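You operate a simulated robot arm through the tools that you are given. There is no shell and no other tool.

You run a simulated robot arm. Do the job below in one go: nothing can be reset, and whatever is moved stays where it is left.

## Task
Put a spoon of glass beads on the paper and fold the flap over them.
Fine: shut the bin and put the spoon back.

The check looks at the end state, three seconds after you hand in, the way a careful person would. Anything else that was tipped, shoved, dropped, spilled or broken makes it a failure. Flat cloth is picked up by pressing the open fingertips on it (5 to 10 N) and closing them slowly along it; thin cloth reads only 2 to 8 mm in the jaws.

## Robot
A 7-joint arm with a two-finger parallel gripper, fixed in place. Base frame: the origin is at the foot of the arm, x ahead of it, y to its left, z up; the work surface is at about z = 900. Readings come in mm, degrees, newtons and seconds.
With the tool pointing down near the work surface it reaches from about 380 to 900 mm from the base axis. Its first joint turns from -143.0 to 143.0 degrees. Payload 3 kg.
The TCP is the grasp point between the finger pads, 30 mm short of the fingertips. In the tool frame z runs along the fingers and y along their closing line. Largest opening 94 mm; finger width 28, thickness 10; the body of the gripper, 50 by 96 mm, starts 55 mm behind the TCP.
Orientation is that of the tool frame in the base frame, as a unit quaternion [w, x, y, z]. With the fingers straight down and closing along the base's y, the tool's x points along the base's -x, its y along +y and its z along -z.

## Interface
- The arm moves only by the tool move_arm. Its argument "targets" is a list of rows, each a list of 7 numbers: the shift along the tool's x, y, z in mm, then the turn, a rotation vector about the tool's x, y, z in degrees, then the finger opening in mm, from 0 to 94. In form: [[dx, dy, dz, wx, wy, wz, gripper], ...]. A call has 1 to 20 rows; each row shifts and turns the commanded pose from where the row before left it, along the tool's axes as they then stand. Rows are played at 5 a second. More than 50 mm and 8.6 degrees between two rows, or a gripper value outside its range, and nothing of the call is played. A pose out of reach is approached as far as the arm can. The call stops where the force on the tool passes 90 N (or 10 N more than at its start, if that is more) or the arm is blocked; 0.2 s more then pass. Each finger travels about 72 mm/s and halts on what it meets, pressing with about 26 N; the grip force reading is that of the motor and also rises with nothing between the fingers. The clock runs only during rows and for 0.2 s after the last one: add rows that do not move to give the fingers time. The reply holds the time, the measured pose of the TCP, the force on the tool along the base axes, the opening and the grip force, in the units named above and with some noise, with the torque about the TCP (base axes, N m) and any sound that the robot's microphone picked up.
- Cameras (640 x 400 px; columns grow to the right, rows downward): "scene" is fixed at [46.5, 501.1, 1519.8]; the picture's right is [-0.33, -0.95, 0.00], its down [-0.48, 0.16, -0.86] and it looks along [0.82, -0.28, -0.51] (base axes); focal length 314 px, centre (320, 200). "wrist" rides on the gripper at [76, 14, -102] in the tool frame; the picture's right is [-0.18, 0.98, 0.00], its down [-0.75, -0.14, -0.64] and it looks along [-0.63, -0.12, 0.77] (tool axes); focal length 243 px, centre (320, 200). There is no depth. A picture from a camera that has moved, and an enlarged one, comes with that camera's place and axes in the base frame and with its lens.
- capture(camera): a new picture of that camera. The clock stands still meanwhile.
- enlarge(camera, box): a new picture of the part [left, top, right, bottom] of that camera's present view, enlarged. The clock stands still meanwhile.
- job_done(): hands the job in; it is judged then, once.

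Nothing tells you positions but the pictures and the camera data. Unless the task says otherwise, let go and move clear before handing in.

The tools are called as name(argument=value, ...) on one line, values as JSON. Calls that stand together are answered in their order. move_arm: Moves the arm, as the interface text tells. Its arguments: {"type":"object","properties":{"targets":{"type":"array"}},"required":["targets"]} The other tools are called the same way: capture (camera) takes a picture; enlarge (camera, box) takes an enlarged picture of a part of a camera's view; job_done () hands the job in.

At the start:

```text
t: 0.0
position: [548.4, 178.7, 1261.8]
tool_rot: [0.0, 0.0, 1.0, 0.0]
wrist_force: [-0.8, -0.1, 0.7]
wrist_torque: [0.0, 0.0, 0.01]
width: 93.9
grasp_force: 0.0
```

scene: 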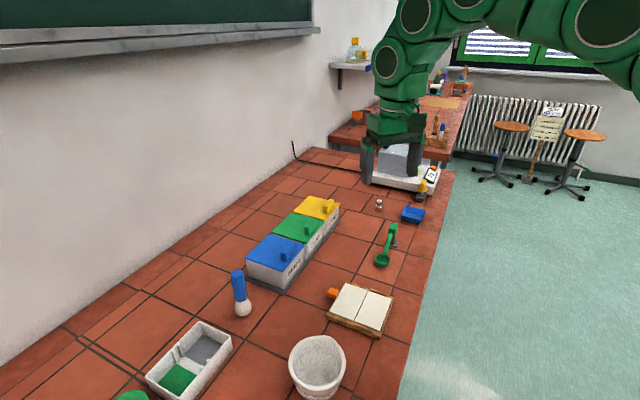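
wrist: 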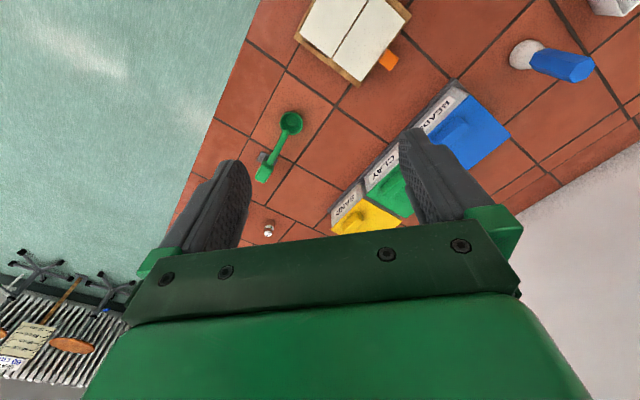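

I see three bins with coloured lids (blue one labelled BEADS), a green spoon on a rest, a board with paper and flap, and other items. I'll take closer pictures before moving.

enlarge(camera="scene", box=[230, 180, 350, 300])

enlarge(camera="scene", box=[310, 190, 450, 350])

enlarge(camera="scene", box=[350, 130, 460, 230])

enlarge(camera="wrist", box=[200, 0, 640, 250])

enlarge(camera="scene", box=[100, 250, 360, 400])

```text
3.33 times, centred on (290, 240) of scene
camera zoom: at [46.5, 501.1, 1519.8], right [-0.33, -0.95, 0.0], down [-0.48, 0.16, -0.86], along [0.82, -0.28, -0.51], focal length 1046 px, centre (420, 67)
```

zoom: 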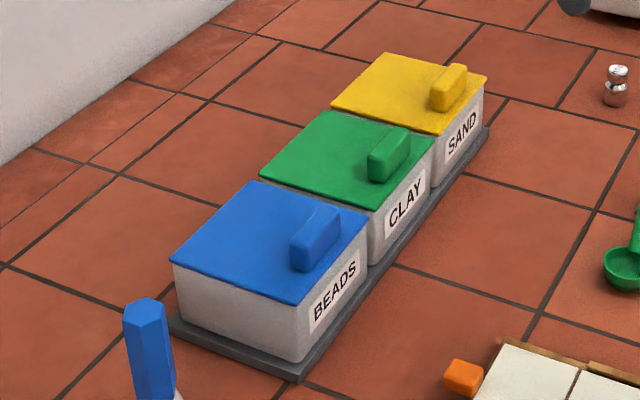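

```text
2.50 times, centred on (380, 270) of scene
camera zoom: at [46.5, 501.1, 1519.8], right [-0.33, -0.95, 0.0], down [-0.48, 0.16, -0.86], along [0.82, -0.28, -0.51], focal length 784 px, centre (170, 25)
```

zoom: 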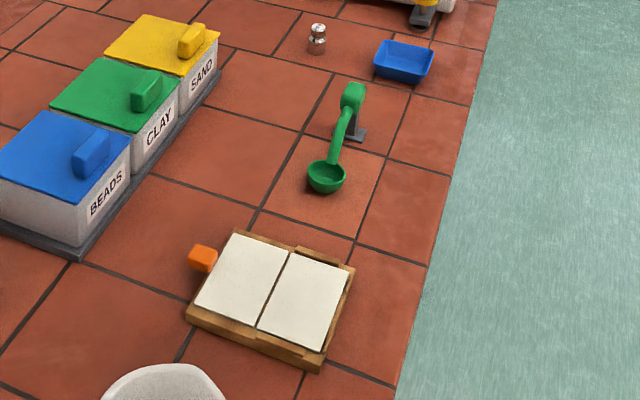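

```text
4.00 times, centred on (405, 180) of scene
camera zoom: at [46.5, 501.1, 1519.8], right [-0.33, -0.95, 0.0], down [-0.48, 0.16, -0.86], along [0.82, -0.28, -0.51], focal length 1255 px, centre (-20, 280)
```

zoom: 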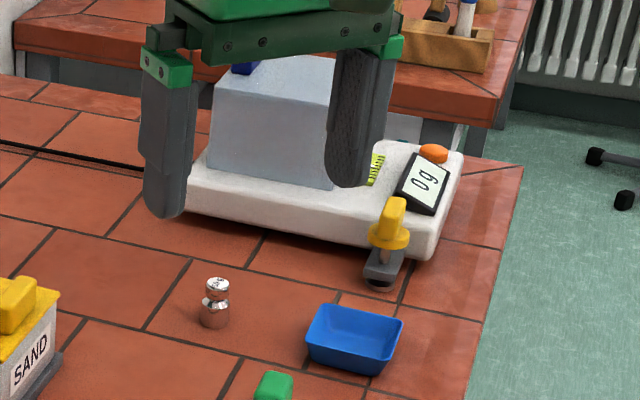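

```text
1.45 times, centred on (420, 125) of wrist
camera zoom: at [473.1, 193.9, 1364.2], right [0.18, 0.98, 0.0], down [0.75, -0.14, 0.64], along [0.63, -0.12, -0.77], focal length 353 px, centre (174, 309)
```

zoom: 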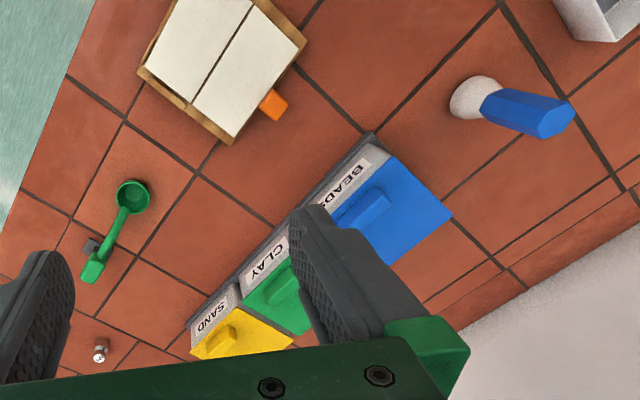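

```text
2.46 times, centred on (230, 325) of scene
camera zoom: at [46.5, 501.1, 1519.8], right [-0.33, -0.95, 0.0], down [-0.48, 0.16, -0.86], along [0.82, -0.28, -0.51], focal length 772 px, centre (542, -108)
```

zoom: 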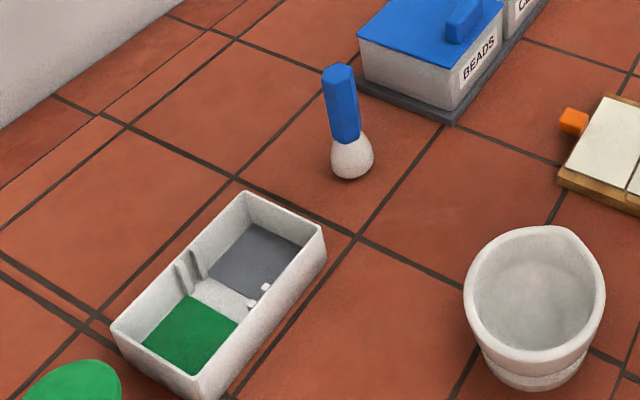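

The bins run diagonally at about 45°, with the beads bin nearest at about (713, 398) and its knob at about (678, 371). The board is near (510, 235) and has an orange tab on its far half. I'm moving over the beads bin to look closer.

move_arm(targets=[[-20, 30, 16, 0, 0, 0, 94], [-20, 30, 16, 0, 0, 0, 94], [-20, 30, 16, 0, 0, 0, 94], [-20, 30, 16, 0, 0, 0, 94], [-20, 30, 16, 0, 0, 0, 94], [-20, 30, 16, 0, 0, 0, 94], [0, 0, 0, 0, 0, 8.2, 94], [0, 0, 0, 0, 0, 8.2, 94], [0, 0, 0, 0, 0, 8.2, 94], [0, 0, 0, 0, 0, 8.2, 94], [0, 0, 0, 0, 0, 8.2, 94], [0, 0, 0, 0, 0, 0, 94]])

capture(camera="wrist")

capture(camera="scene")

```text
t: 2.6
position: [668.7, 358.0, 1164.6]
tool_rot: [-0.001, 0.351, 0.937, 0.0]
wrist_force: [-0.3, -1.1, 0.3]
wrist_torque: [0.01, -0.01, 0.0]
width: 94.0
grasp_force: 0.1
```

```text
taken
camera wrist: at [621.2, 420.3, 1268.0], right [0.78, 0.62, 0.0], down [0.48, -0.6, 0.64], along [0.4, -0.5, -0.77], focal length 243 px, centre (320, 200)
```

wrist: 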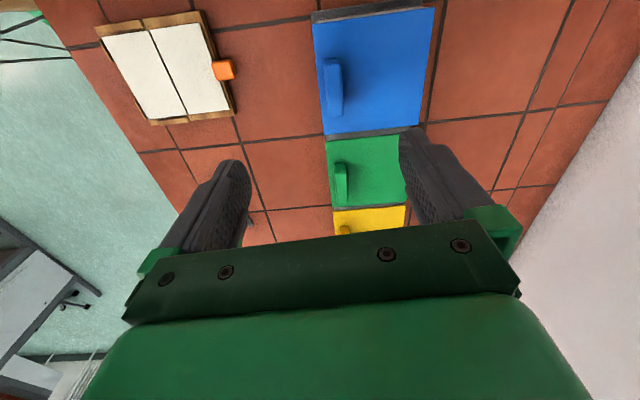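

```text
taken
```

scene: 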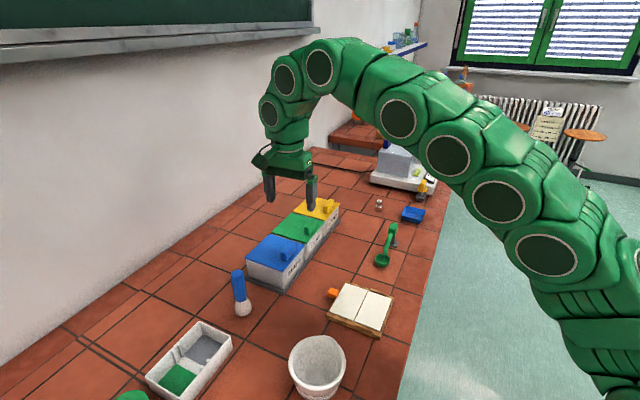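

enlarge(camera="wrist", box=[290, 0, 450, 140])

enlarge(camera="wrist", box=[80, 0, 250, 140])

enlarge(camera="scene", box=[240, 200, 330, 290])

enlarge(camera="scene", box=[320, 270, 400, 340])

enlarge(camera="scene", box=[365, 215, 405, 275])

```text
2.86 times, centred on (370, 70) of wrist
camera zoom: at [621.2, 420.3, 1268.0], right [0.78, 0.62, 0.0], down [0.48, -0.6, 0.64], along [0.4, -0.5, -0.77], focal length 693 px, centre (177, 571)
```

zoom: 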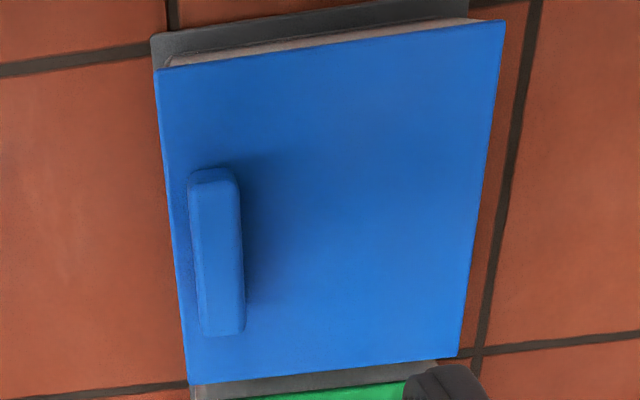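

```text
2.86 times, centred on (165, 70) of wrist
camera zoom: at [621.2, 420.3, 1268.0], right [0.78, 0.62, 0.0], down [0.48, -0.6, 0.64], along [0.4, -0.5, -0.77], focal length 693 px, centre (763, 571)
```

zoom: 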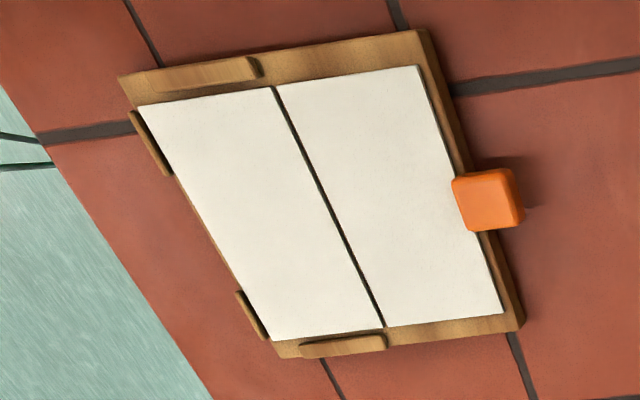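

```text
4.44 times, centred on (285, 245) of scene
camera zoom: at [46.5, 501.1, 1519.8], right [-0.33, -0.95, 0.0], down [-0.48, 0.16, -0.86], along [0.82, -0.28, -0.51], focal length 1395 px, centre (476, 0)
```

zoom: 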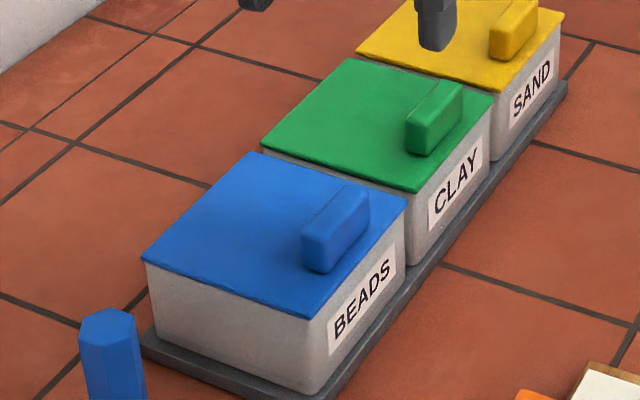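

```text
5.71 times, centred on (360, 305) of scene
camera zoom: at [46.5, 501.1, 1519.8], right [-0.33, -0.95, 0.0], down [-0.48, 0.16, -0.86], along [0.82, -0.28, -0.51], focal length 1793 px, centre (91, -400)
```

zoom: 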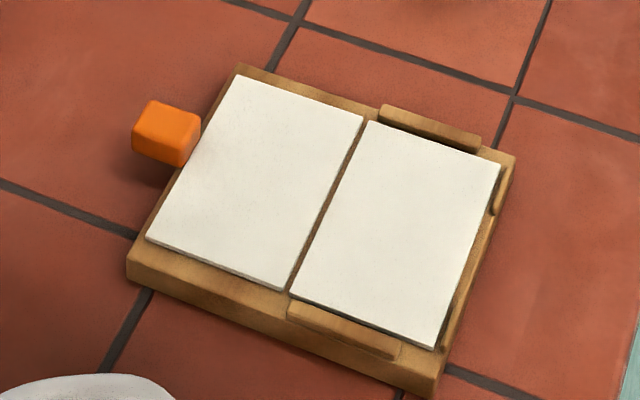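

```text
6.67 times, centred on (385, 245) of scene
camera zoom: at [46.5, 501.1, 1519.8], right [-0.33, -0.95, 0.0], down [-0.48, 0.16, -0.86], along [0.82, -0.28, -0.51], focal length 2092 px, centre (-113, -100)
```

zoom: 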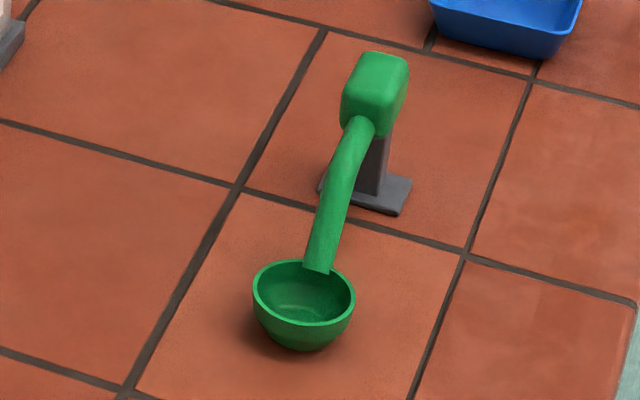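

The beads lid is about 118 mm square with its top near z 968. Its grip bar is centred near (682, 369) and lies at 45° along the front, so the lid is probably hinged at the back. I'm lining up above the bar and checking before I grip.

move_arm(targets=[[0, 0, 0, 0, 0, 4, 94], [-2, 17, 30, 0, 0, 0, 94], [0, 0, 40, 0, 0, 0, 94], [0, 0, 36, 0, 0, 0, 94], [0, 0, 0, 0, 0, 0, 60], [0, 0, 0, 0, 0, 0, 60]])

capture(camera="wrist")

enlarge(camera="scene", box=[240, 180, 340, 290])

```text
t: 4.0
position: [683.0, 369.4, 1060.2]
tool_rot: [0.0, 0.383, 0.924, 0.0]
wrist_force: [0.3, 0.2, -0.5]
wrist_torque: [0.01, 0.01, -0.02]
width: 60.1
grasp_force: 0.0
```

```text
taken
camera wrist: at [638.5, 434.5, 1163.1], right [0.82, 0.57, 0.0], down [0.43, -0.63, 0.64], along [0.36, -0.53, -0.77], focal length 243 px, centre (320, 200)
```

wrist: 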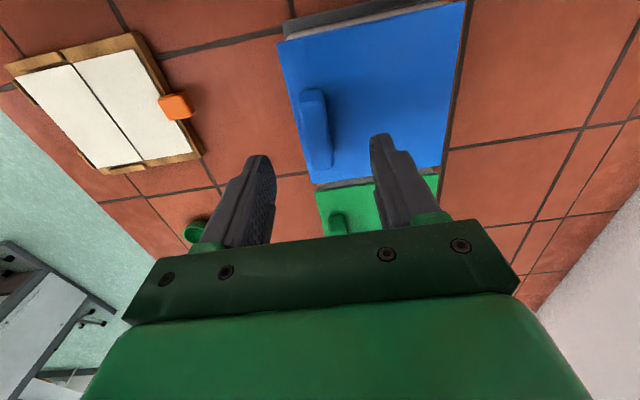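

```text
3.64 times, centred on (290, 235) of scene
camera zoom: at [46.5, 501.1, 1519.8], right [-0.33, -0.95, 0.0], down [-0.48, 0.16, -0.86], along [0.82, -0.28, -0.51], focal length 1141 px, centre (429, 73)
```

zoom: 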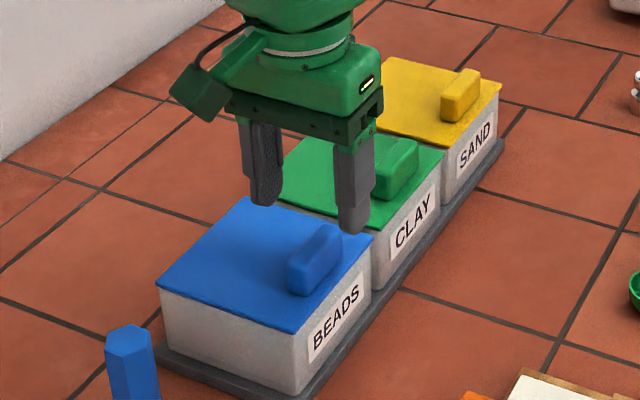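

The bar is between the open fingers. I'm descending so the fingertips stop just above the lid, then closing on it.

move_arm(targets=[[3, -2.5, 20, 0, 0, 0, 60], [0, 0, 20, 0, 0, 0, 60], [0, 0, 10, 0, 0, 0, 60], [0, 0, 5, 0, 0, 0, 60], [0, 0, 0, 0, 0, 0, 60]])

enlarge(camera="scene", box=[240, 200, 320, 290])

enlarge(camera="wrist", box=[220, 80, 460, 240])

```text
t: 5.2
position: [678.3, 370.7, 1007.4]
tool_rot: [0.0, 0.382, 0.924, 0.002]
wrist_force: [-4.4, 1.7, 30.6]
wrist_torque: [0.84, -0.56, 0.05]
width: 58.8
grasp_force: 0.0
```

```text
4.44 times, centred on (280, 245) of scene
camera zoom: at [46.5, 501.1, 1519.8], right [-0.33, -0.95, 0.0], down [-0.48, 0.16, -0.86], along [0.82, -0.28, -0.51], focal length 1395 px, centre (498, 0)
```

zoom: 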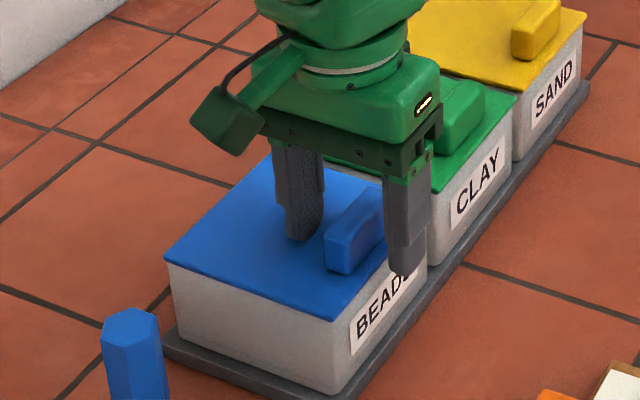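

```text
2.50 times, centred on (340, 160) of wrist
camera zoom: at [634.1, 436.2, 1109.7], right [0.82, 0.57, 0.0], down [0.43, -0.63, 0.64], along [0.37, -0.53, -0.77], focal length 606 px, centre (270, 300)
```

zoom: 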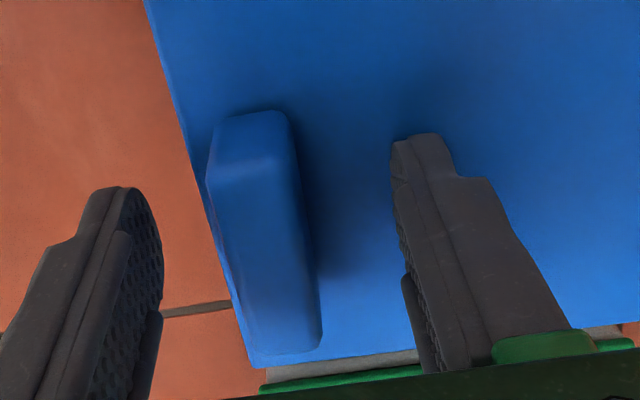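

The back fingertip is touching the lid, so its top is at about z 977. I'm raising a few millimetres, then closing on the bar.

move_arm(targets=[[0, 0, -4.5, 0, 0, 0, 60], [0, 0, 0, 0, 0, 0, 40], [0, 0, 0, 0, 0, 0, 25], [0, 0, 0, 0, 0, 0, 10], [0, 0, 0, 0, 0, 0, 5], [0, 0, 0, 0, 0, 0, 5], [0, 0, 0, 0, 0, 0, 5]])

enlarge(camera="scene", box=[240, 200, 320, 290])

```text
t: 6.8
position: [678.6, 370.5, 1009.8]
tool_rot: [0.001, 0.383, 0.924, 0.001]
wrist_force: [6.2, 3.1, 15.8]
wrist_torque: [0.36, -0.55, 0.0]
width: 17.7
grasp_force: 45.6
```

```text
4.44 times, centred on (280, 245) of scene
camera zoom: at [46.5, 501.1, 1519.8], right [-0.33, -0.95, 0.0], down [-0.48, 0.16, -0.86], along [0.82, -0.28, -0.51], focal length 1395 px, centre (498, 0)
```

zoom: 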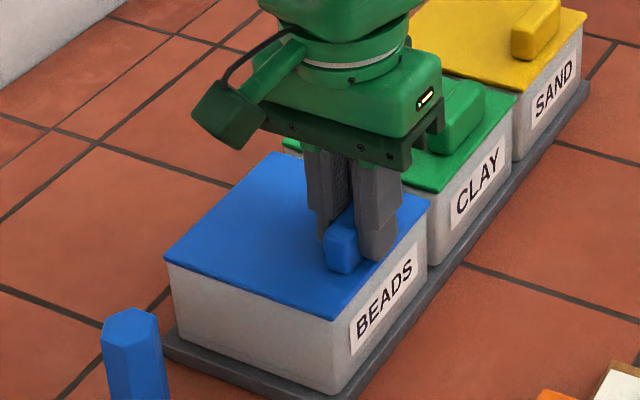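

The bar is gripped at 17.7 mm. I'm lifting slightly to find out whether the lid is hinged or loose.

move_arm(targets=[[0, 0, -2, 0, 0, 0, 5], [0, 0, -2, 0, 0, 0, 5], [0, 0, -2, 0, 0, 0, 5], [0, 0, 0, 0, 0, 0, 5]])

enlarge(camera="scene", box=[240, 200, 320, 290])

capture(camera="wrist")

```text
t: 7.8
position: [678.4, 370.5, 1013.7]
tool_rot: [-0.001, 0.383, 0.924, 0.0]
wrist_force: [40.0, 33.5, -23.6]
wrist_torque: [-0.15, 0.41, -0.07]
width: 17.9
grasp_force: 45.3
```

```text
4.44 times, centred on (280, 245) of scene
camera zoom: at [46.5, 501.1, 1519.8], right [-0.33, -0.95, 0.0], down [-0.48, 0.16, -0.86], along [0.82, -0.28, -0.51], focal length 1395 px, centre (498, 0)
```

zoom: 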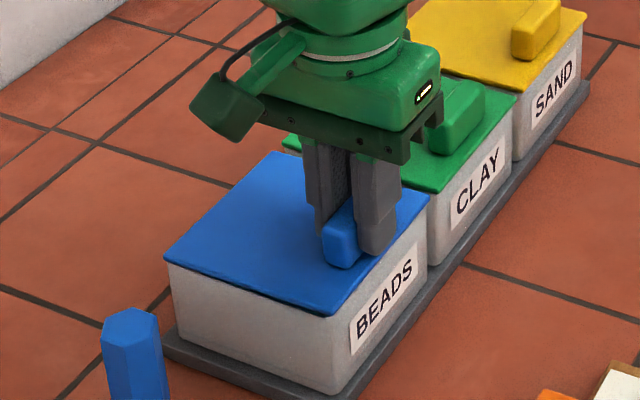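

```text
taken
camera wrist: at [635.3, 435.5, 1116.8], right [0.82, 0.57, 0.0], down [0.43, -0.63, 0.64], along [0.36, -0.53, -0.77], focal length 243 px, centre (320, 200)
```

wrist: 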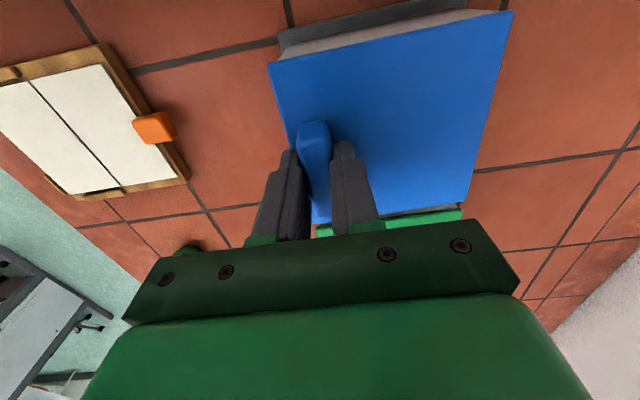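

The force toward the back edge shows the lid is hinged there. I'll put it down and regrip the bar by its ends (closing along its length), so it can pivot between the pads as the lid swings open.

move_arm(targets=[[0, 0, 3, 0, 0, 0, 5], [0, 0, 3, 0, 0, 0, 5], [0, 0, 0, 0, 0, 0, 40], [0, 0, 0, 0, 0, 0, 60], [0, 0, -30, 0, 0, 0, 70], [0, 0, -30, 0, 0, 0, 90], [0, 0, 0, 0, 0, -8.4, 94], [0, 0, 0, 0, 0, -8.4, 94], [0, 0, 0, 0, 0, -8.4, 94], [0, 0, 0, 0, 0, -8.4, 94], [0, 0, 0, 0, 0, -8.4, 94], [0, 0, 0, 0, 0, -8.4, 94], [0, 0, 0, 0, 0, -8.4, 94], [0, 0, 0, 0, 0, -8.4, 94], [0, 0, 0, 0, 0, -8.4, 94], [0, 0, 0, 0, 0, -8.4, 94], [0, 0, 0, 0, 0, -6, 94], [0, 0, 0, 0, 0, 0, 94]])

capture(camera="wrist")

capture(camera="scene")

```text
t: 11.6
position: [677.9, 369.2, 1069.0]
tool_rot: [0.0, -0.384, 0.923, 0.0]
wrist_force: [0.8, -0.5, 0.3]
wrist_torque: [-0.01, 0.0, 0.03]
width: 94.1
grasp_force: 0.1
```

```text
taken
camera wrist: at [613.9, 327.1, 1171.5], right [-0.57, 0.82, 0.0], down [0.63, 0.43, 0.64], along [0.53, 0.36, -0.77], focal length 243 px, centre (320, 200)
```

wrist: 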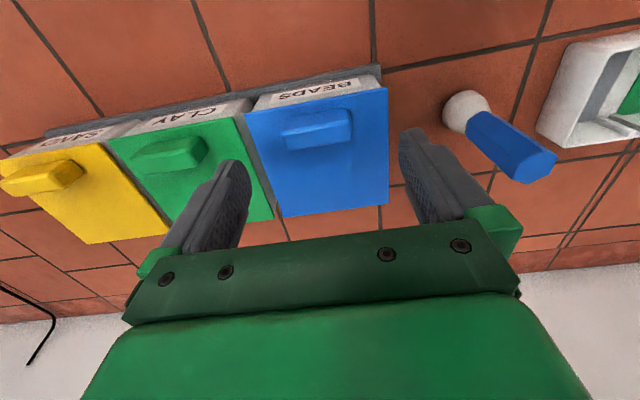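

```text
taken
```

scene: 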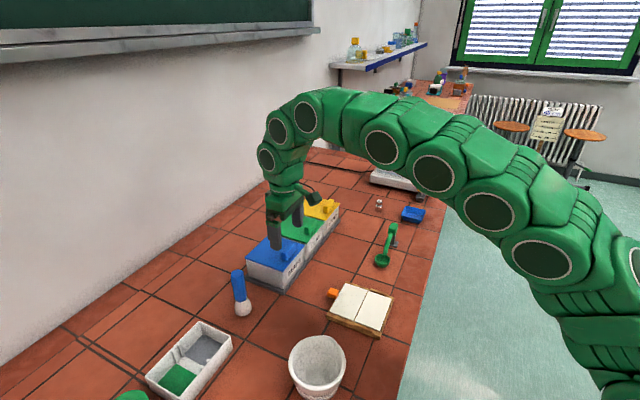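

The gripper is rotated. I'm checking the bar position again from this view.

enlarge(camera="wrist", box=[230, 60, 410, 220])

```text
2.50 times, centred on (320, 140) of wrist
camera zoom: at [613.9, 327.1, 1171.5], right [-0.57, 0.82, 0.0], down [0.63, 0.43, 0.64], along [0.53, 0.36, -0.77], focal length 606 px, centre (320, 350)
```

zoom: 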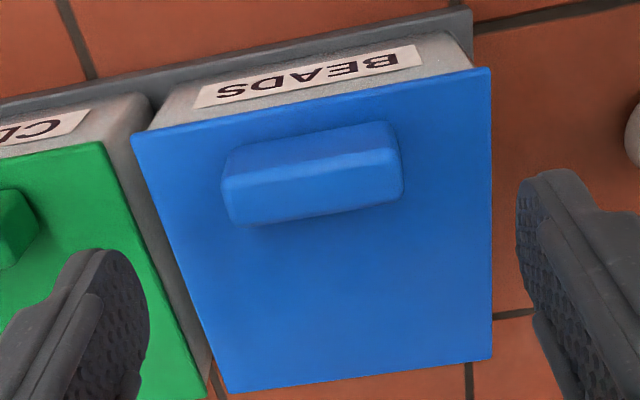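

The bar centre is near s = 743, n = 220.5 in the bin's 45° axes, and it is about 56 mm long. I'm descending around its ends and closing.

move_arm(targets=[[-2.6, -2.2, 18, 0, 0, 0, 78], [0, 0, 20, 0, 0, 0, 78], [0, 0, 15, 0, 0, 0, 78], [0, 0, 5, 0, 0, 0, 78], [0, 0, 0, 0, 0, 0, 78]])

enlarge(camera="wrist", box=[210, 60, 430, 240])

enlarge(camera="scene", box=[240, 200, 320, 290])

```text
t: 12.8
position: [682.4, 371.2, 1011.4]
tool_rot: [-0.001, -0.383, 0.924, 0.0]
wrist_force: [-0.5, -0.1, 0.3]
wrist_torque: [-0.01, 0.0, -0.06]
width: 78.1
grasp_force: 0.1
```

```text
2.22 times, centred on (320, 150) of wrist
camera zoom: at [619.3, 327.2, 1114.0], right [-0.56, 0.83, 0.0], down [0.63, 0.43, 0.64], along [0.53, 0.36, -0.77], focal length 539 px, centre (320, 311)
```

zoom: 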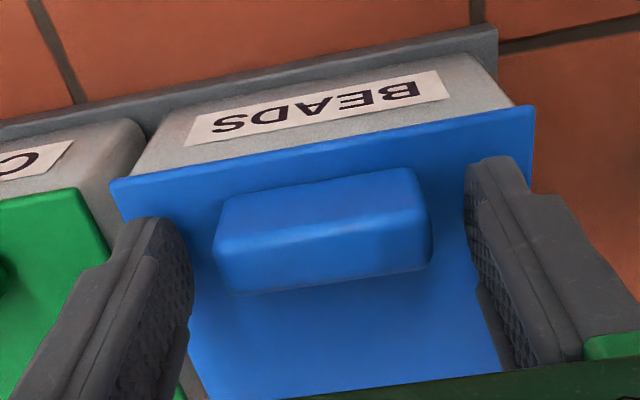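

```text
4.44 times, centred on (280, 245) of scene
camera zoom: at [46.5, 501.1, 1519.8], right [-0.33, -0.95, 0.0], down [-0.48, 0.16, -0.86], along [0.82, -0.28, -0.51], focal length 1395 px, centre (498, 0)
```

zoom: 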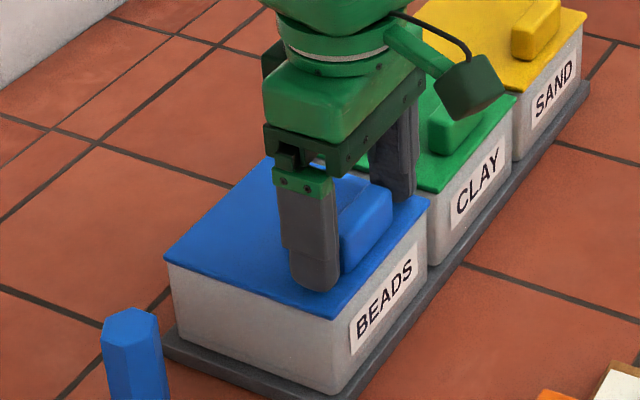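

move_arm(targets=[[0, 0, 0, 0, 0, 0, 65], [0, 0, 0, 0, 0, 0, 55], [0, 0, 0, 0, 0, 0, 50], [0, 0, 0, 0, 0, 0, 45], [0, 0, 0, 0, 0, 0, 45]])

enlarge(camera="wrist", box=[210, 60, 430, 240])

```text
t: 14.0
position: [681.5, 370.8, 1011.3]
tool_rot: [0.0, -0.383, 0.924, 0.0]
wrist_force: [-15.0, 10.9, -0.6]
wrist_torque: [0.15, 0.38, -0.02]
width: 53.3
grasp_force: 44.4
```

```text
2.22 times, centred on (320, 150) of wrist
camera zoom: at [618.6, 328.0, 1114.1], right [-0.57, 0.82, 0.0], down [0.63, 0.43, 0.64], along [0.53, 0.36, -0.77], focal length 539 px, centre (320, 311)
```

zoom: 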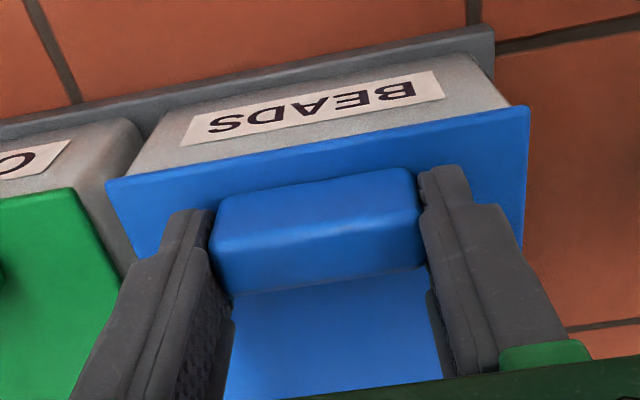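

The bar ends are gripped at 53 mm. I'm starting the hinge arc in small steps while watching the forces.

move_arm(targets=[[0, 1.3, 0, 0, 0, 0, 45], [-1, 0, -4.2, 0, 0, 0, 45], [-1.1, 0, -4.3, 0, 0, 0, 45], [-1.4, 0, -4.2, 0, 0, 0, 45], [-1.5, 0, -4.1, 0, 0, 0, 45], [0, 0, 0, 0, 0, 0, 45]])

enlarge(camera="scene", box=[240, 190, 330, 290])

```text
t: 15.4
position: [684.9, 374.1, 1029.0]
tool_rot: [0.0, -0.382, 0.924, 0.0]
wrist_force: [8.1, -9.3, -12.4]
wrist_torque: [-1.05, 0.74, -0.05]
width: 53.4
grasp_force: 45.0
```

```text
4.00 times, centred on (285, 240) of scene
camera zoom: at [46.5, 501.1, 1519.8], right [-0.33, -0.95, 0.0], down [-0.48, 0.16, -0.86], along [0.82, -0.28, -0.51], focal length 1255 px, centre (460, 40)
```

zoom: 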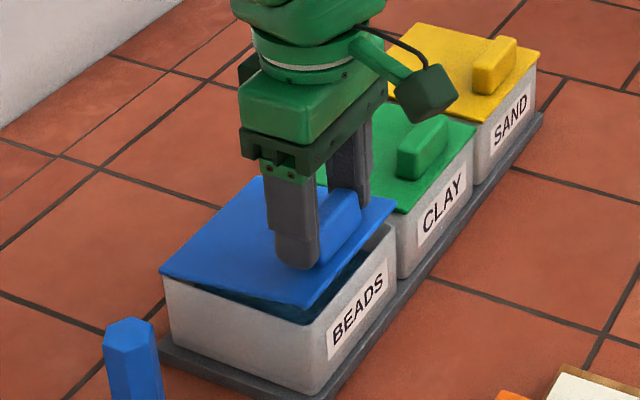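

The lid is opening cleanly. I'm continuing the arc.

move_arm(targets=[[-1.7, -0.6, -4, 0, 0, 0, 45], [-1.9, 0, -4, 0, 0, 0, 45], [-2.0, 0, -3.9, 0, 0, 0, 45], [-2.2, 0, -3.8, 0, 0, 0, 45], [-2.4, 0, -3.7, 0, 0, 0, 45], [-2.5, 0, -3.6, 0, 0, 0, 45], [-2.7, 0, -3.5, 0, 0, 0, 45], [-2.8, 0, -3.3, 0, 0, 0, 45], [0, 0, 0, 0, 0, 0, 45]])

enlarge(camera="scene", box=[240, 190, 330, 290])

capture(camera="wrist")

```text
t: 17.4
position: [697.8, 387.2, 1057.8]
tool_rot: [0.001, -0.383, 0.924, 0.0]
wrist_force: [-0.2, -9.9, -3.0]
wrist_torque: [-0.7, 0.5, 0.06]
width: 53.6
grasp_force: 45.1
```

```text
4.00 times, centred on (285, 240) of scene
camera zoom: at [46.5, 501.1, 1519.8], right [-0.33, -0.95, 0.0], down [-0.48, 0.16, -0.86], along [0.82, -0.28, -0.51], focal length 1255 px, centre (460, 40)
```

zoom: 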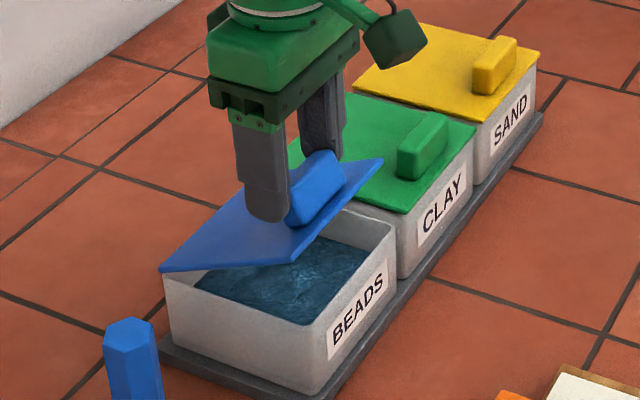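

```text
taken
camera wrist: at [634.7, 344.5, 1161.0], right [-0.57, 0.82, 0.0], down [0.63, 0.43, 0.64], along [0.53, 0.36, -0.77], focal length 243 px, centre (320, 200)
```

wrist: 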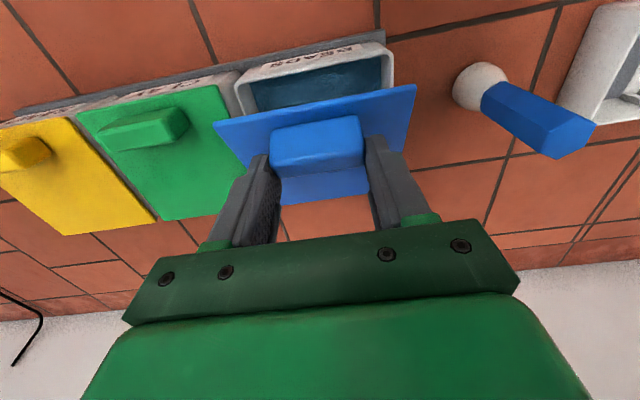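

The lid is at about 30° and the beads are visible. I'm continuing the arc to about 70°.

move_arm(targets=[[-3, -0.4, -3.2, 0, 0, 0, 45], [-3.1, 0, -3.1, 0, 0, 0, 45], [-3.2, 0, -3.0, 0, 0, 0, 45], [-3.4, 0, -2.8, 0, 0, 0, 45], [-3.5, 0, -2.6, 0, 0, 0, 45], [-3.6, 0, -2.5, 0, 0, 0, 45], [-3.7, 0, -2.3, 0, 0, 0, 45], [-3.8, 0, -2.2, 0, 0, 0, 45], [-3.9, 0, -2.0, 0, 0, 0, 45], [-4.0, 0, -1.9, 0, 0, 0, 45], [-4.1, 0, -1.6, 0, 0, 0, 45], [-4.1, 0, -1.5, 0, 0, 0, 45], [-4.2, 0, -1.3, 0, 0, 0, 45], [-4.2, 0, -1.1, 0, 0, 0, 45], [-4.3, 0, -0.9, 0, 0, 0, 45], [-4.3, 0, -0.8, 0, 0, 0, 45], [0, 0, 0, 0, 0, 0, 45]])

enlarge(camera="scene", box=[230, 170, 330, 290])

capture(camera="wrist")

```text
t: 21.0
position: [734.4, 423.3, 1090.1]
tool_rot: [0.002, -0.383, 0.924, -0.001]
wrist_force: [-8.3, 4.9, 12.8]
wrist_torque: [0.17, 0.03, -0.06]
width: 52.8
grasp_force: 44.4
out of reach, approached as far as the arm can: row 15, 16
```

```text
3.33 times, centred on (280, 230) of scene
camera zoom: at [46.5, 501.1, 1519.8], right [-0.33, -0.95, 0.0], down [-0.48, 0.16, -0.86], along [0.82, -0.28, -0.51], focal length 1046 px, centre (453, 100)
```

zoom: 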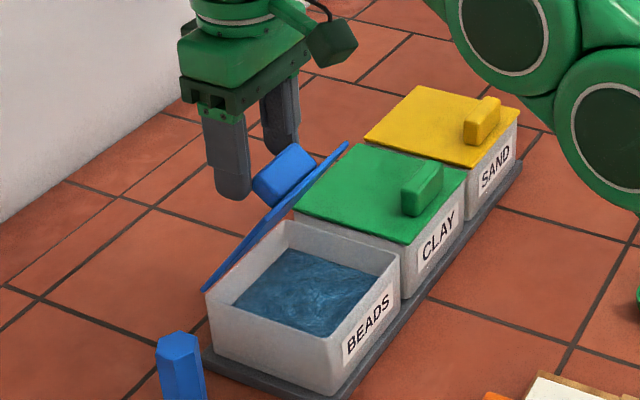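

```text
taken
camera wrist: at [670.2, 380.0, 1191.7], right [-0.57, 0.82, 0.0], down [0.63, 0.43, 0.65], along [0.53, 0.36, -0.76], focal length 243 px, centre (320, 200)
```

wrist: 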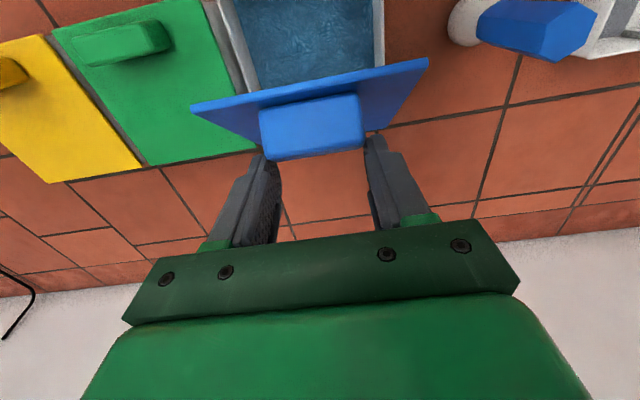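

The lid is at about 65° and the arm has reached its limit with the tool vertical. Tilting the gripper so the fingers point outward brings the wrist in and gains reach, so I'll do that gradually.

move_arm(targets=[[0, 0, 0, 0, -2.5, 0, 45], [0, 0, 0, 0, -2.5, 0, 45], [0, 0, 0, 0, 0, 0, 45]])

enlarge(camera="scene", box=[230, 170, 330, 290])

enlarge(camera="wrist", box=[180, 40, 460, 240])

```text
t: 21.8
position: [733.2, 423.8, 1087.2]
tool_rot: [0.04, -0.382, 0.923, 0.016]
wrist_force: [-11.7, -4.7, -6.1]
wrist_torque: [-0.87, 1.05, -0.07]
width: 52.9
grasp_force: 44.7
```

```text
3.33 times, centred on (280, 230) of scene
camera zoom: at [46.5, 501.1, 1519.8], right [-0.33, -0.95, 0.0], down [-0.48, 0.16, -0.86], along [0.82, -0.28, -0.51], focal length 1046 px, centre (453, 100)
```

zoom: 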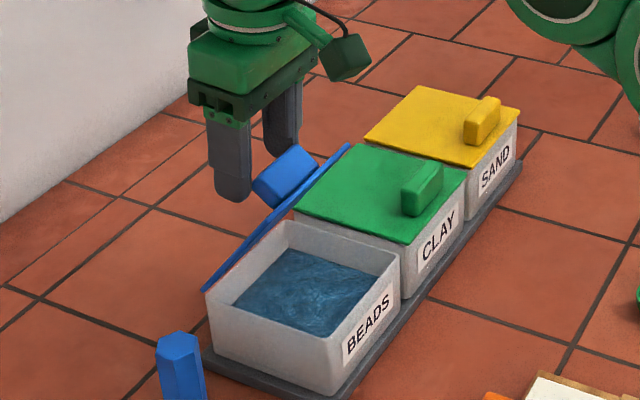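

```text
2.00 times, centred on (320, 140) of wrist
camera zoom: at [664.0, 373.6, 1183.5], right [-0.57, 0.82, 0.02], down [0.59, 0.39, 0.7], along [0.57, 0.41, -0.71], focal length 485 px, centre (320, 320)
```

zoom: 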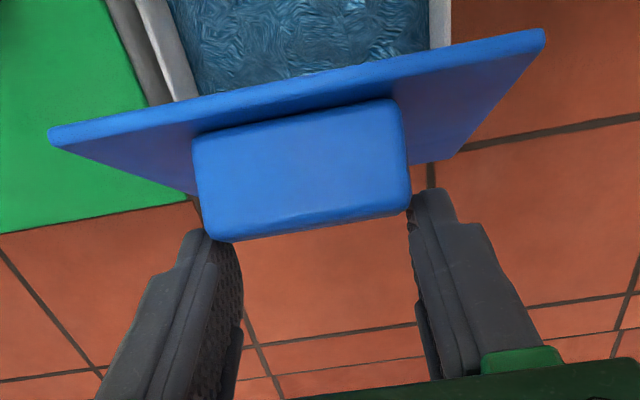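

Comparing the pictures, the lid is really at about 50° and the fingers have slid along the bar, so the hinge is stiff and may hold by itself. I'll release gently and see whether the lid stays.

move_arm(targets=[[0, 0, 0, 0, 0, 0, 56], [0, 0, 0, 0, 0, 0, 64], [0, 0, 0, 0, 0, 0, 72], [0, 0, 0, 0, 0, 0, 72]])

enlarge(camera="scene", box=[230, 170, 330, 290])

enlarge(camera="wrist", box=[180, 40, 460, 240])

```text
t: 22.8
position: [734.6, 422.9, 1088.8]
tool_rot: [0.041, -0.382, 0.923, 0.016]
wrist_force: [-0.1, -1.0, -0.1]
wrist_torque: [0.02, 0.01, -0.03]
width: 71.9
grasp_force: 0.0
```

```text
3.33 times, centred on (280, 230) of scene
camera zoom: at [46.5, 501.1, 1519.8], right [-0.33, -0.95, 0.0], down [-0.48, 0.16, -0.86], along [0.82, -0.28, -0.51], focal length 1046 px, centre (453, 100)
```

zoom: 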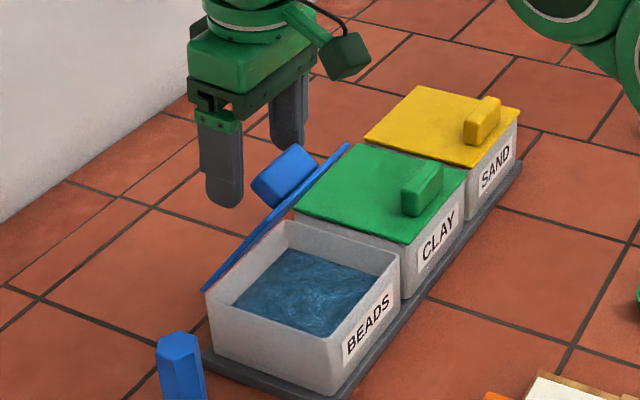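

```text
2.00 times, centred on (320, 140) of wrist
camera zoom: at [663.8, 373.8, 1184.6], right [-0.57, 0.82, 0.02], down [0.59, 0.39, 0.71], along [0.58, 0.41, -0.71], focal length 485 px, centre (320, 320)
```

zoom: 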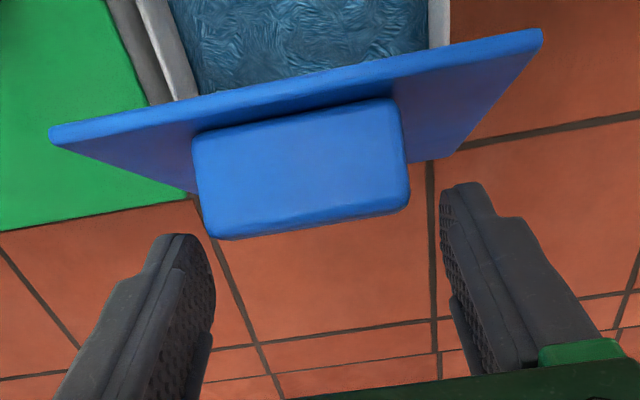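

The hinge holds the lid by friction. I'll go up and over to the front, close the fingers, and push the lid's underside back past vertical.

move_arm(targets=[[0, 0, -25, 0, 0, 0, 72], [0, 0, -30, 0, 0, 0, 72], [0, 0, -30, 0, 0, 0, 72], [30, 0, 0, 0, 0, 0, 40], [30, 0, 0, 0, 0, 0, 20], [25, 0, 0, 0, 0, 0, 0], [0, 0, 0, 0, 0, 0, 0], [0, 0, 0, 0, 0, 0, 0]])

capture(camera="wrist")

capture(camera="scene")

```text
t: 24.6
position: [668.2, 361.1, 1145.0]
tool_rot: [0.04, -0.383, 0.923, 0.017]
wrist_force: [-0.2, 0.5, -0.5]
wrist_torque: [0.03, -0.01, 0.0]
width: 0.1
grasp_force: 25.7
out of reach, approached as far as the arm can: row 3
```

```text
taken
camera wrist: at [598.2, 312.0, 1241.4], right [-0.57, 0.82, 0.02], down [0.59, 0.39, 0.7], along [0.57, 0.41, -0.71], focal length 243 px, centre (320, 200)
```

wrist: 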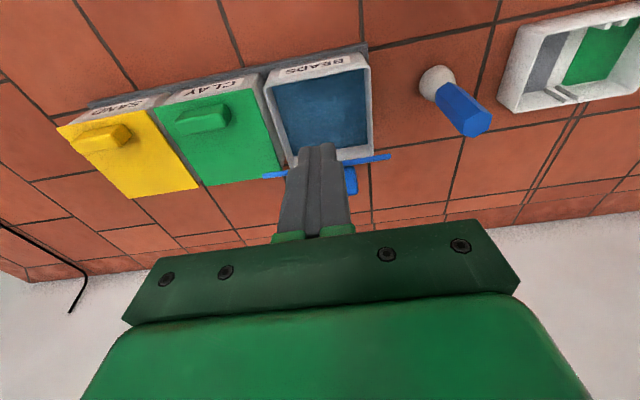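

```text
taken
```

scene: 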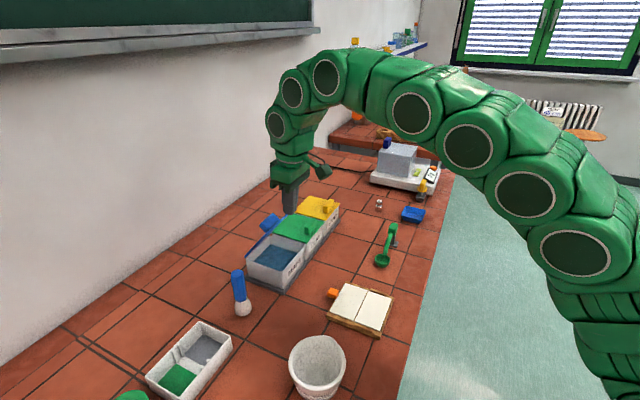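

I'm descending in front of the lid and tilting the closed fingers outward, ready to push.

move_arm(targets=[[0, 0, 30, 0, 0, 0, 0], [0, 0, 30, 0, 0, 0, 0], [0, 0, 20, 0, 0, 0, 0], [0, 0, 0, 0, -7, 0, 0], [0, 0, 0, 0, -7, 0, 0], [0, 0, 0, 0, -6, 0, 0], [0, 0, 0, 0, 0, 0, 0]])

enlarge(camera="scene", box=[230, 170, 330, 290])

```text
t: 26.2
position: [673.8, 363.4, 1065.3]
tool_rot: [0.2, -0.374, 0.902, 0.083]
wrist_force: [-0.8, 0.6, 0.0]
wrist_torque: [0.0, 0.0, 0.01]
width: 0.0
grasp_force: 25.9
```

```text
3.33 times, centred on (280, 230) of scene
camera zoom: at [46.5, 501.1, 1519.8], right [-0.33, -0.95, 0.0], down [-0.48, 0.16, -0.86], along [0.82, -0.28, -0.51], focal length 1046 px, centre (453, 100)
```

zoom: 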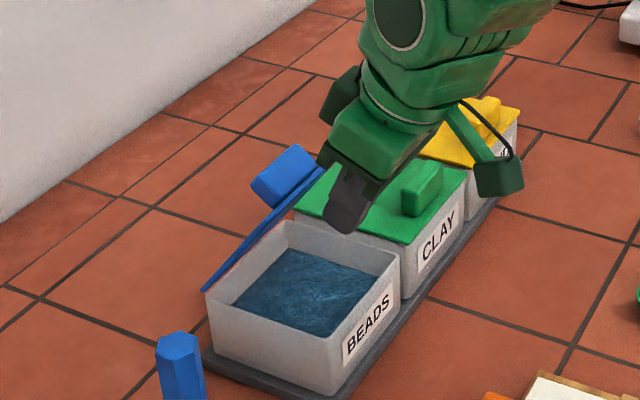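

move_arm(targets=[[-9, 0, 4.2, 0, 0, 0, 0], [-7.2, 0, 3.4, 0, 0, 0, 0], [-7.2, 0, 3.4, 0, 0, 0, 0], [-7.2, 0, 3.4, 0, 0, 0, 0], [-7.2, 0, 3.4, 0, 0, 0, 0], [-7.2, 0, 3.4, 0, 0, 0, 0], [0, 0, 0, 0, 0, 0, 0]])

enlarge(camera="scene", box=[230, 170, 330, 290])

```text
t: 27.4
position: [704.2, 394.0, 1074.9]
tool_rot: [0.208, -0.373, 0.9, 0.084]
wrist_force: [-10.1, -4.7, 19.5]
wrist_torque: [0.23, -0.22, 0.1]
width: 0.2
grasp_force: 26.2
stopped in row 6: the force on the tool passed its limit at 102 N (the readings are from after the stop); the commanded pose is now the measured one
```

```text
3.33 times, centred on (280, 230) of scene
camera zoom: at [46.5, 501.1, 1519.8], right [-0.33, -0.95, 0.0], down [-0.48, 0.16, -0.86], along [0.82, -0.28, -0.51], focal length 1046 px, centre (453, 100)
```

zoom: 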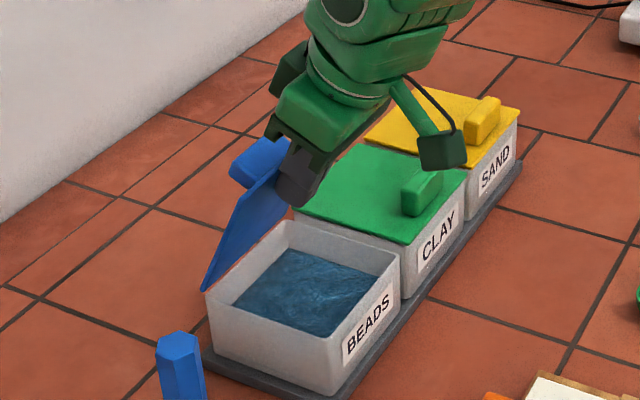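

The lid moved to about 70° but the force peaked. I'm checking the contact from the wrist before I continue.

capture(camera="wrist")

enlarge(camera="scene", box=[250, 190, 310, 260])

```text
taken
camera wrist: at [613.7, 324.8, 1135.0], right [-0.58, 0.81, 0.08], down [0.38, 0.18, 0.91], along [0.72, 0.55, -0.41], focal length 243 px, centre (320, 200)
```

wrist: 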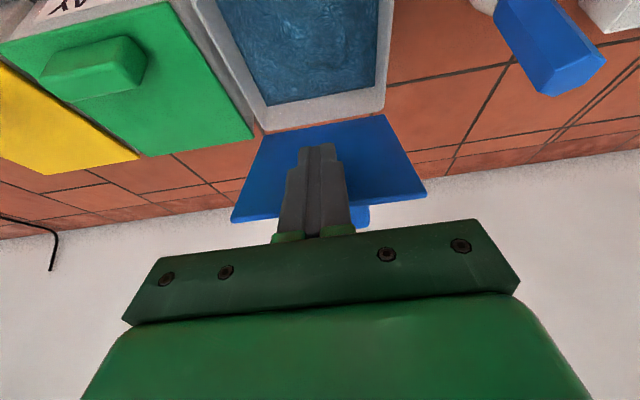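

```text
5.71 times, centred on (280, 225) of scene
camera zoom: at [46.5, 501.1, 1519.8], right [-0.33, -0.95, 0.0], down [-0.48, 0.16, -0.86], along [0.82, -0.28, -0.51], focal length 1793 px, centre (549, 57)
```

zoom: 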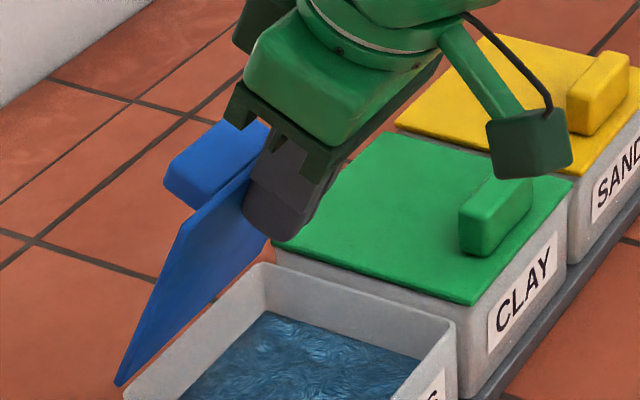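

The fingertips grip the lid's underside, so they must rise with it as it swings. I'll continue along the lid's arc rather than straight back.

move_arm(targets=[[-6, 0, 0.1, 0, 0, 0, 0], [-6, 0, 0.1, 0, 0, 0, 0], [-7.2, 0, 1.4, 0, 0, 0, 0], [-7.2, 0, 1.4, 0, 0, 0, 0], [0, 0, 0, 0, 0, 0, 0]])

enlarge(camera="scene", box=[230, 170, 330, 290])

```text
t: 28.6
position: [721.4, 411.7, 1081.1]
tool_rot: [0.207, -0.372, 0.901, 0.083]
wrist_force: [-0.6, -1.1, -1.4]
wrist_torque: [0.0, -0.01, 0.01]
width: 0.4
grasp_force: 25.9
```

```text
3.33 times, centred on (280, 230) of scene
camera zoom: at [46.5, 501.1, 1519.8], right [-0.33, -0.95, 0.0], down [-0.48, 0.16, -0.86], along [0.82, -0.28, -0.51], focal length 1046 px, centre (453, 100)
```

zoom: 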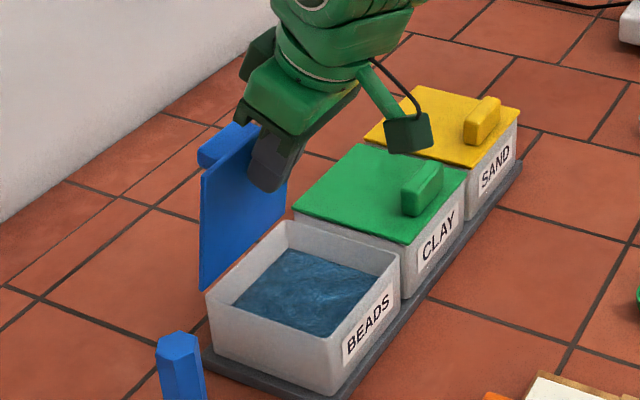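

It moves easily now, with the lid at about 83°. I'm pushing it on past vertical.

move_arm(targets=[[-6.9, 0, 2.6, 0, 0, 0, 0], [-6.9, 0, 2.8, 0, 0, 0, 0], [-6.5, 0, 3.6, 0, 0, 0, 0], [0, 0, 0, 0, 0, 0, 0]])

enlarge(camera="scene", box=[230, 170, 330, 290])

```text
t: 29.6
position: [737.3, 427.3, 1083.1]
tool_rot: [0.206, -0.374, 0.9, 0.084]
wrist_force: [0.0, 0.3, -1.0]
wrist_torque: [0.02, 0.03, -0.02]
width: 0.1
grasp_force: 25.4
```

```text
3.33 times, centred on (280, 230) of scene
camera zoom: at [46.5, 501.1, 1519.8], right [-0.33, -0.95, 0.0], down [-0.48, 0.16, -0.86], along [0.82, -0.28, -0.51], focal length 1046 px, centre (453, 100)
```

zoom: 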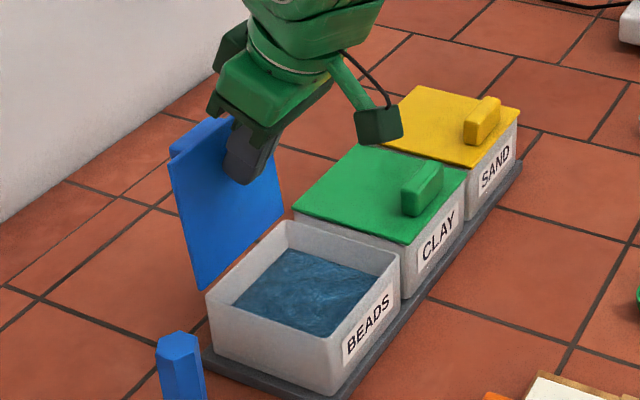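

The lid is at about 95° and resting open. I'm backing off, then checking that the wrist can reach the yaw I want for scooping from the front of the bin.

move_arm(targets=[[27, 0, -13, 0, 0, 0, 0], [27, 0, -13, 0, 0, 0, 0], [40, 0, -20, 0, 0, 0, 0], [30, 0, -15, 0, 8, 0, 0], [15, 0, -15, 0, 8, 0, 10], [15, 0, -15, 0, 8, 0, 20], [10, 0, -10, 0, 1.9, 0, 40], [0, 0, 0, 0, 0, 0, 60]])

capture(camera="wrist")

capture(camera="scene")

```text
t: 31.4
position: [607.2, 297.4, 1117.7]
tool_rot: [-0.001, -0.383, 0.924, -0.002]
wrist_force: [-0.5, 0.4, -0.2]
wrist_torque: [0.0, 0.03, -0.01]
width: 59.8
grasp_force: 0.0
```

```text
taken
camera wrist: at [542.6, 254.7, 1220.2], right [-0.56, 0.83, 0.0], down [0.63, 0.44, 0.64], along [0.53, 0.36, -0.77], focal length 243 px, centre (320, 200)
```

wrist: 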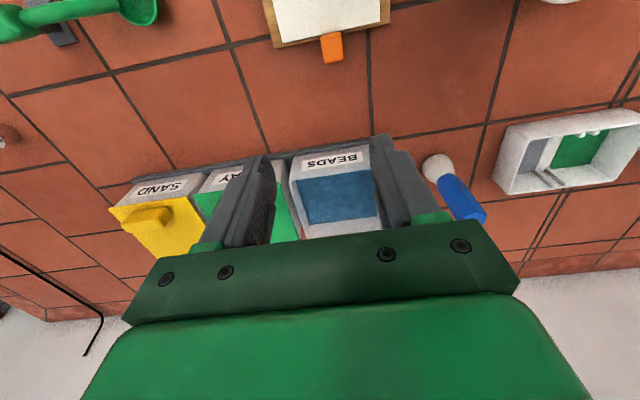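

```text
taken
```

scene: 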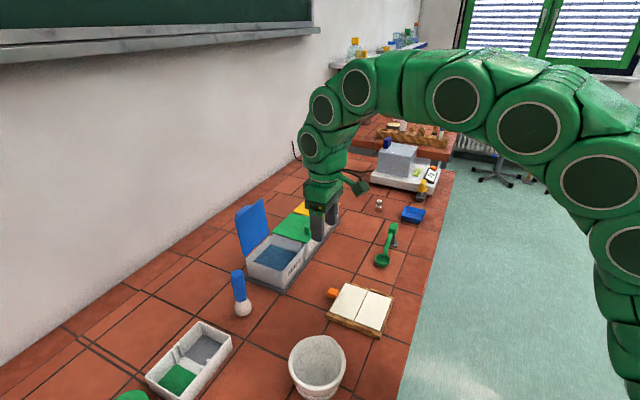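

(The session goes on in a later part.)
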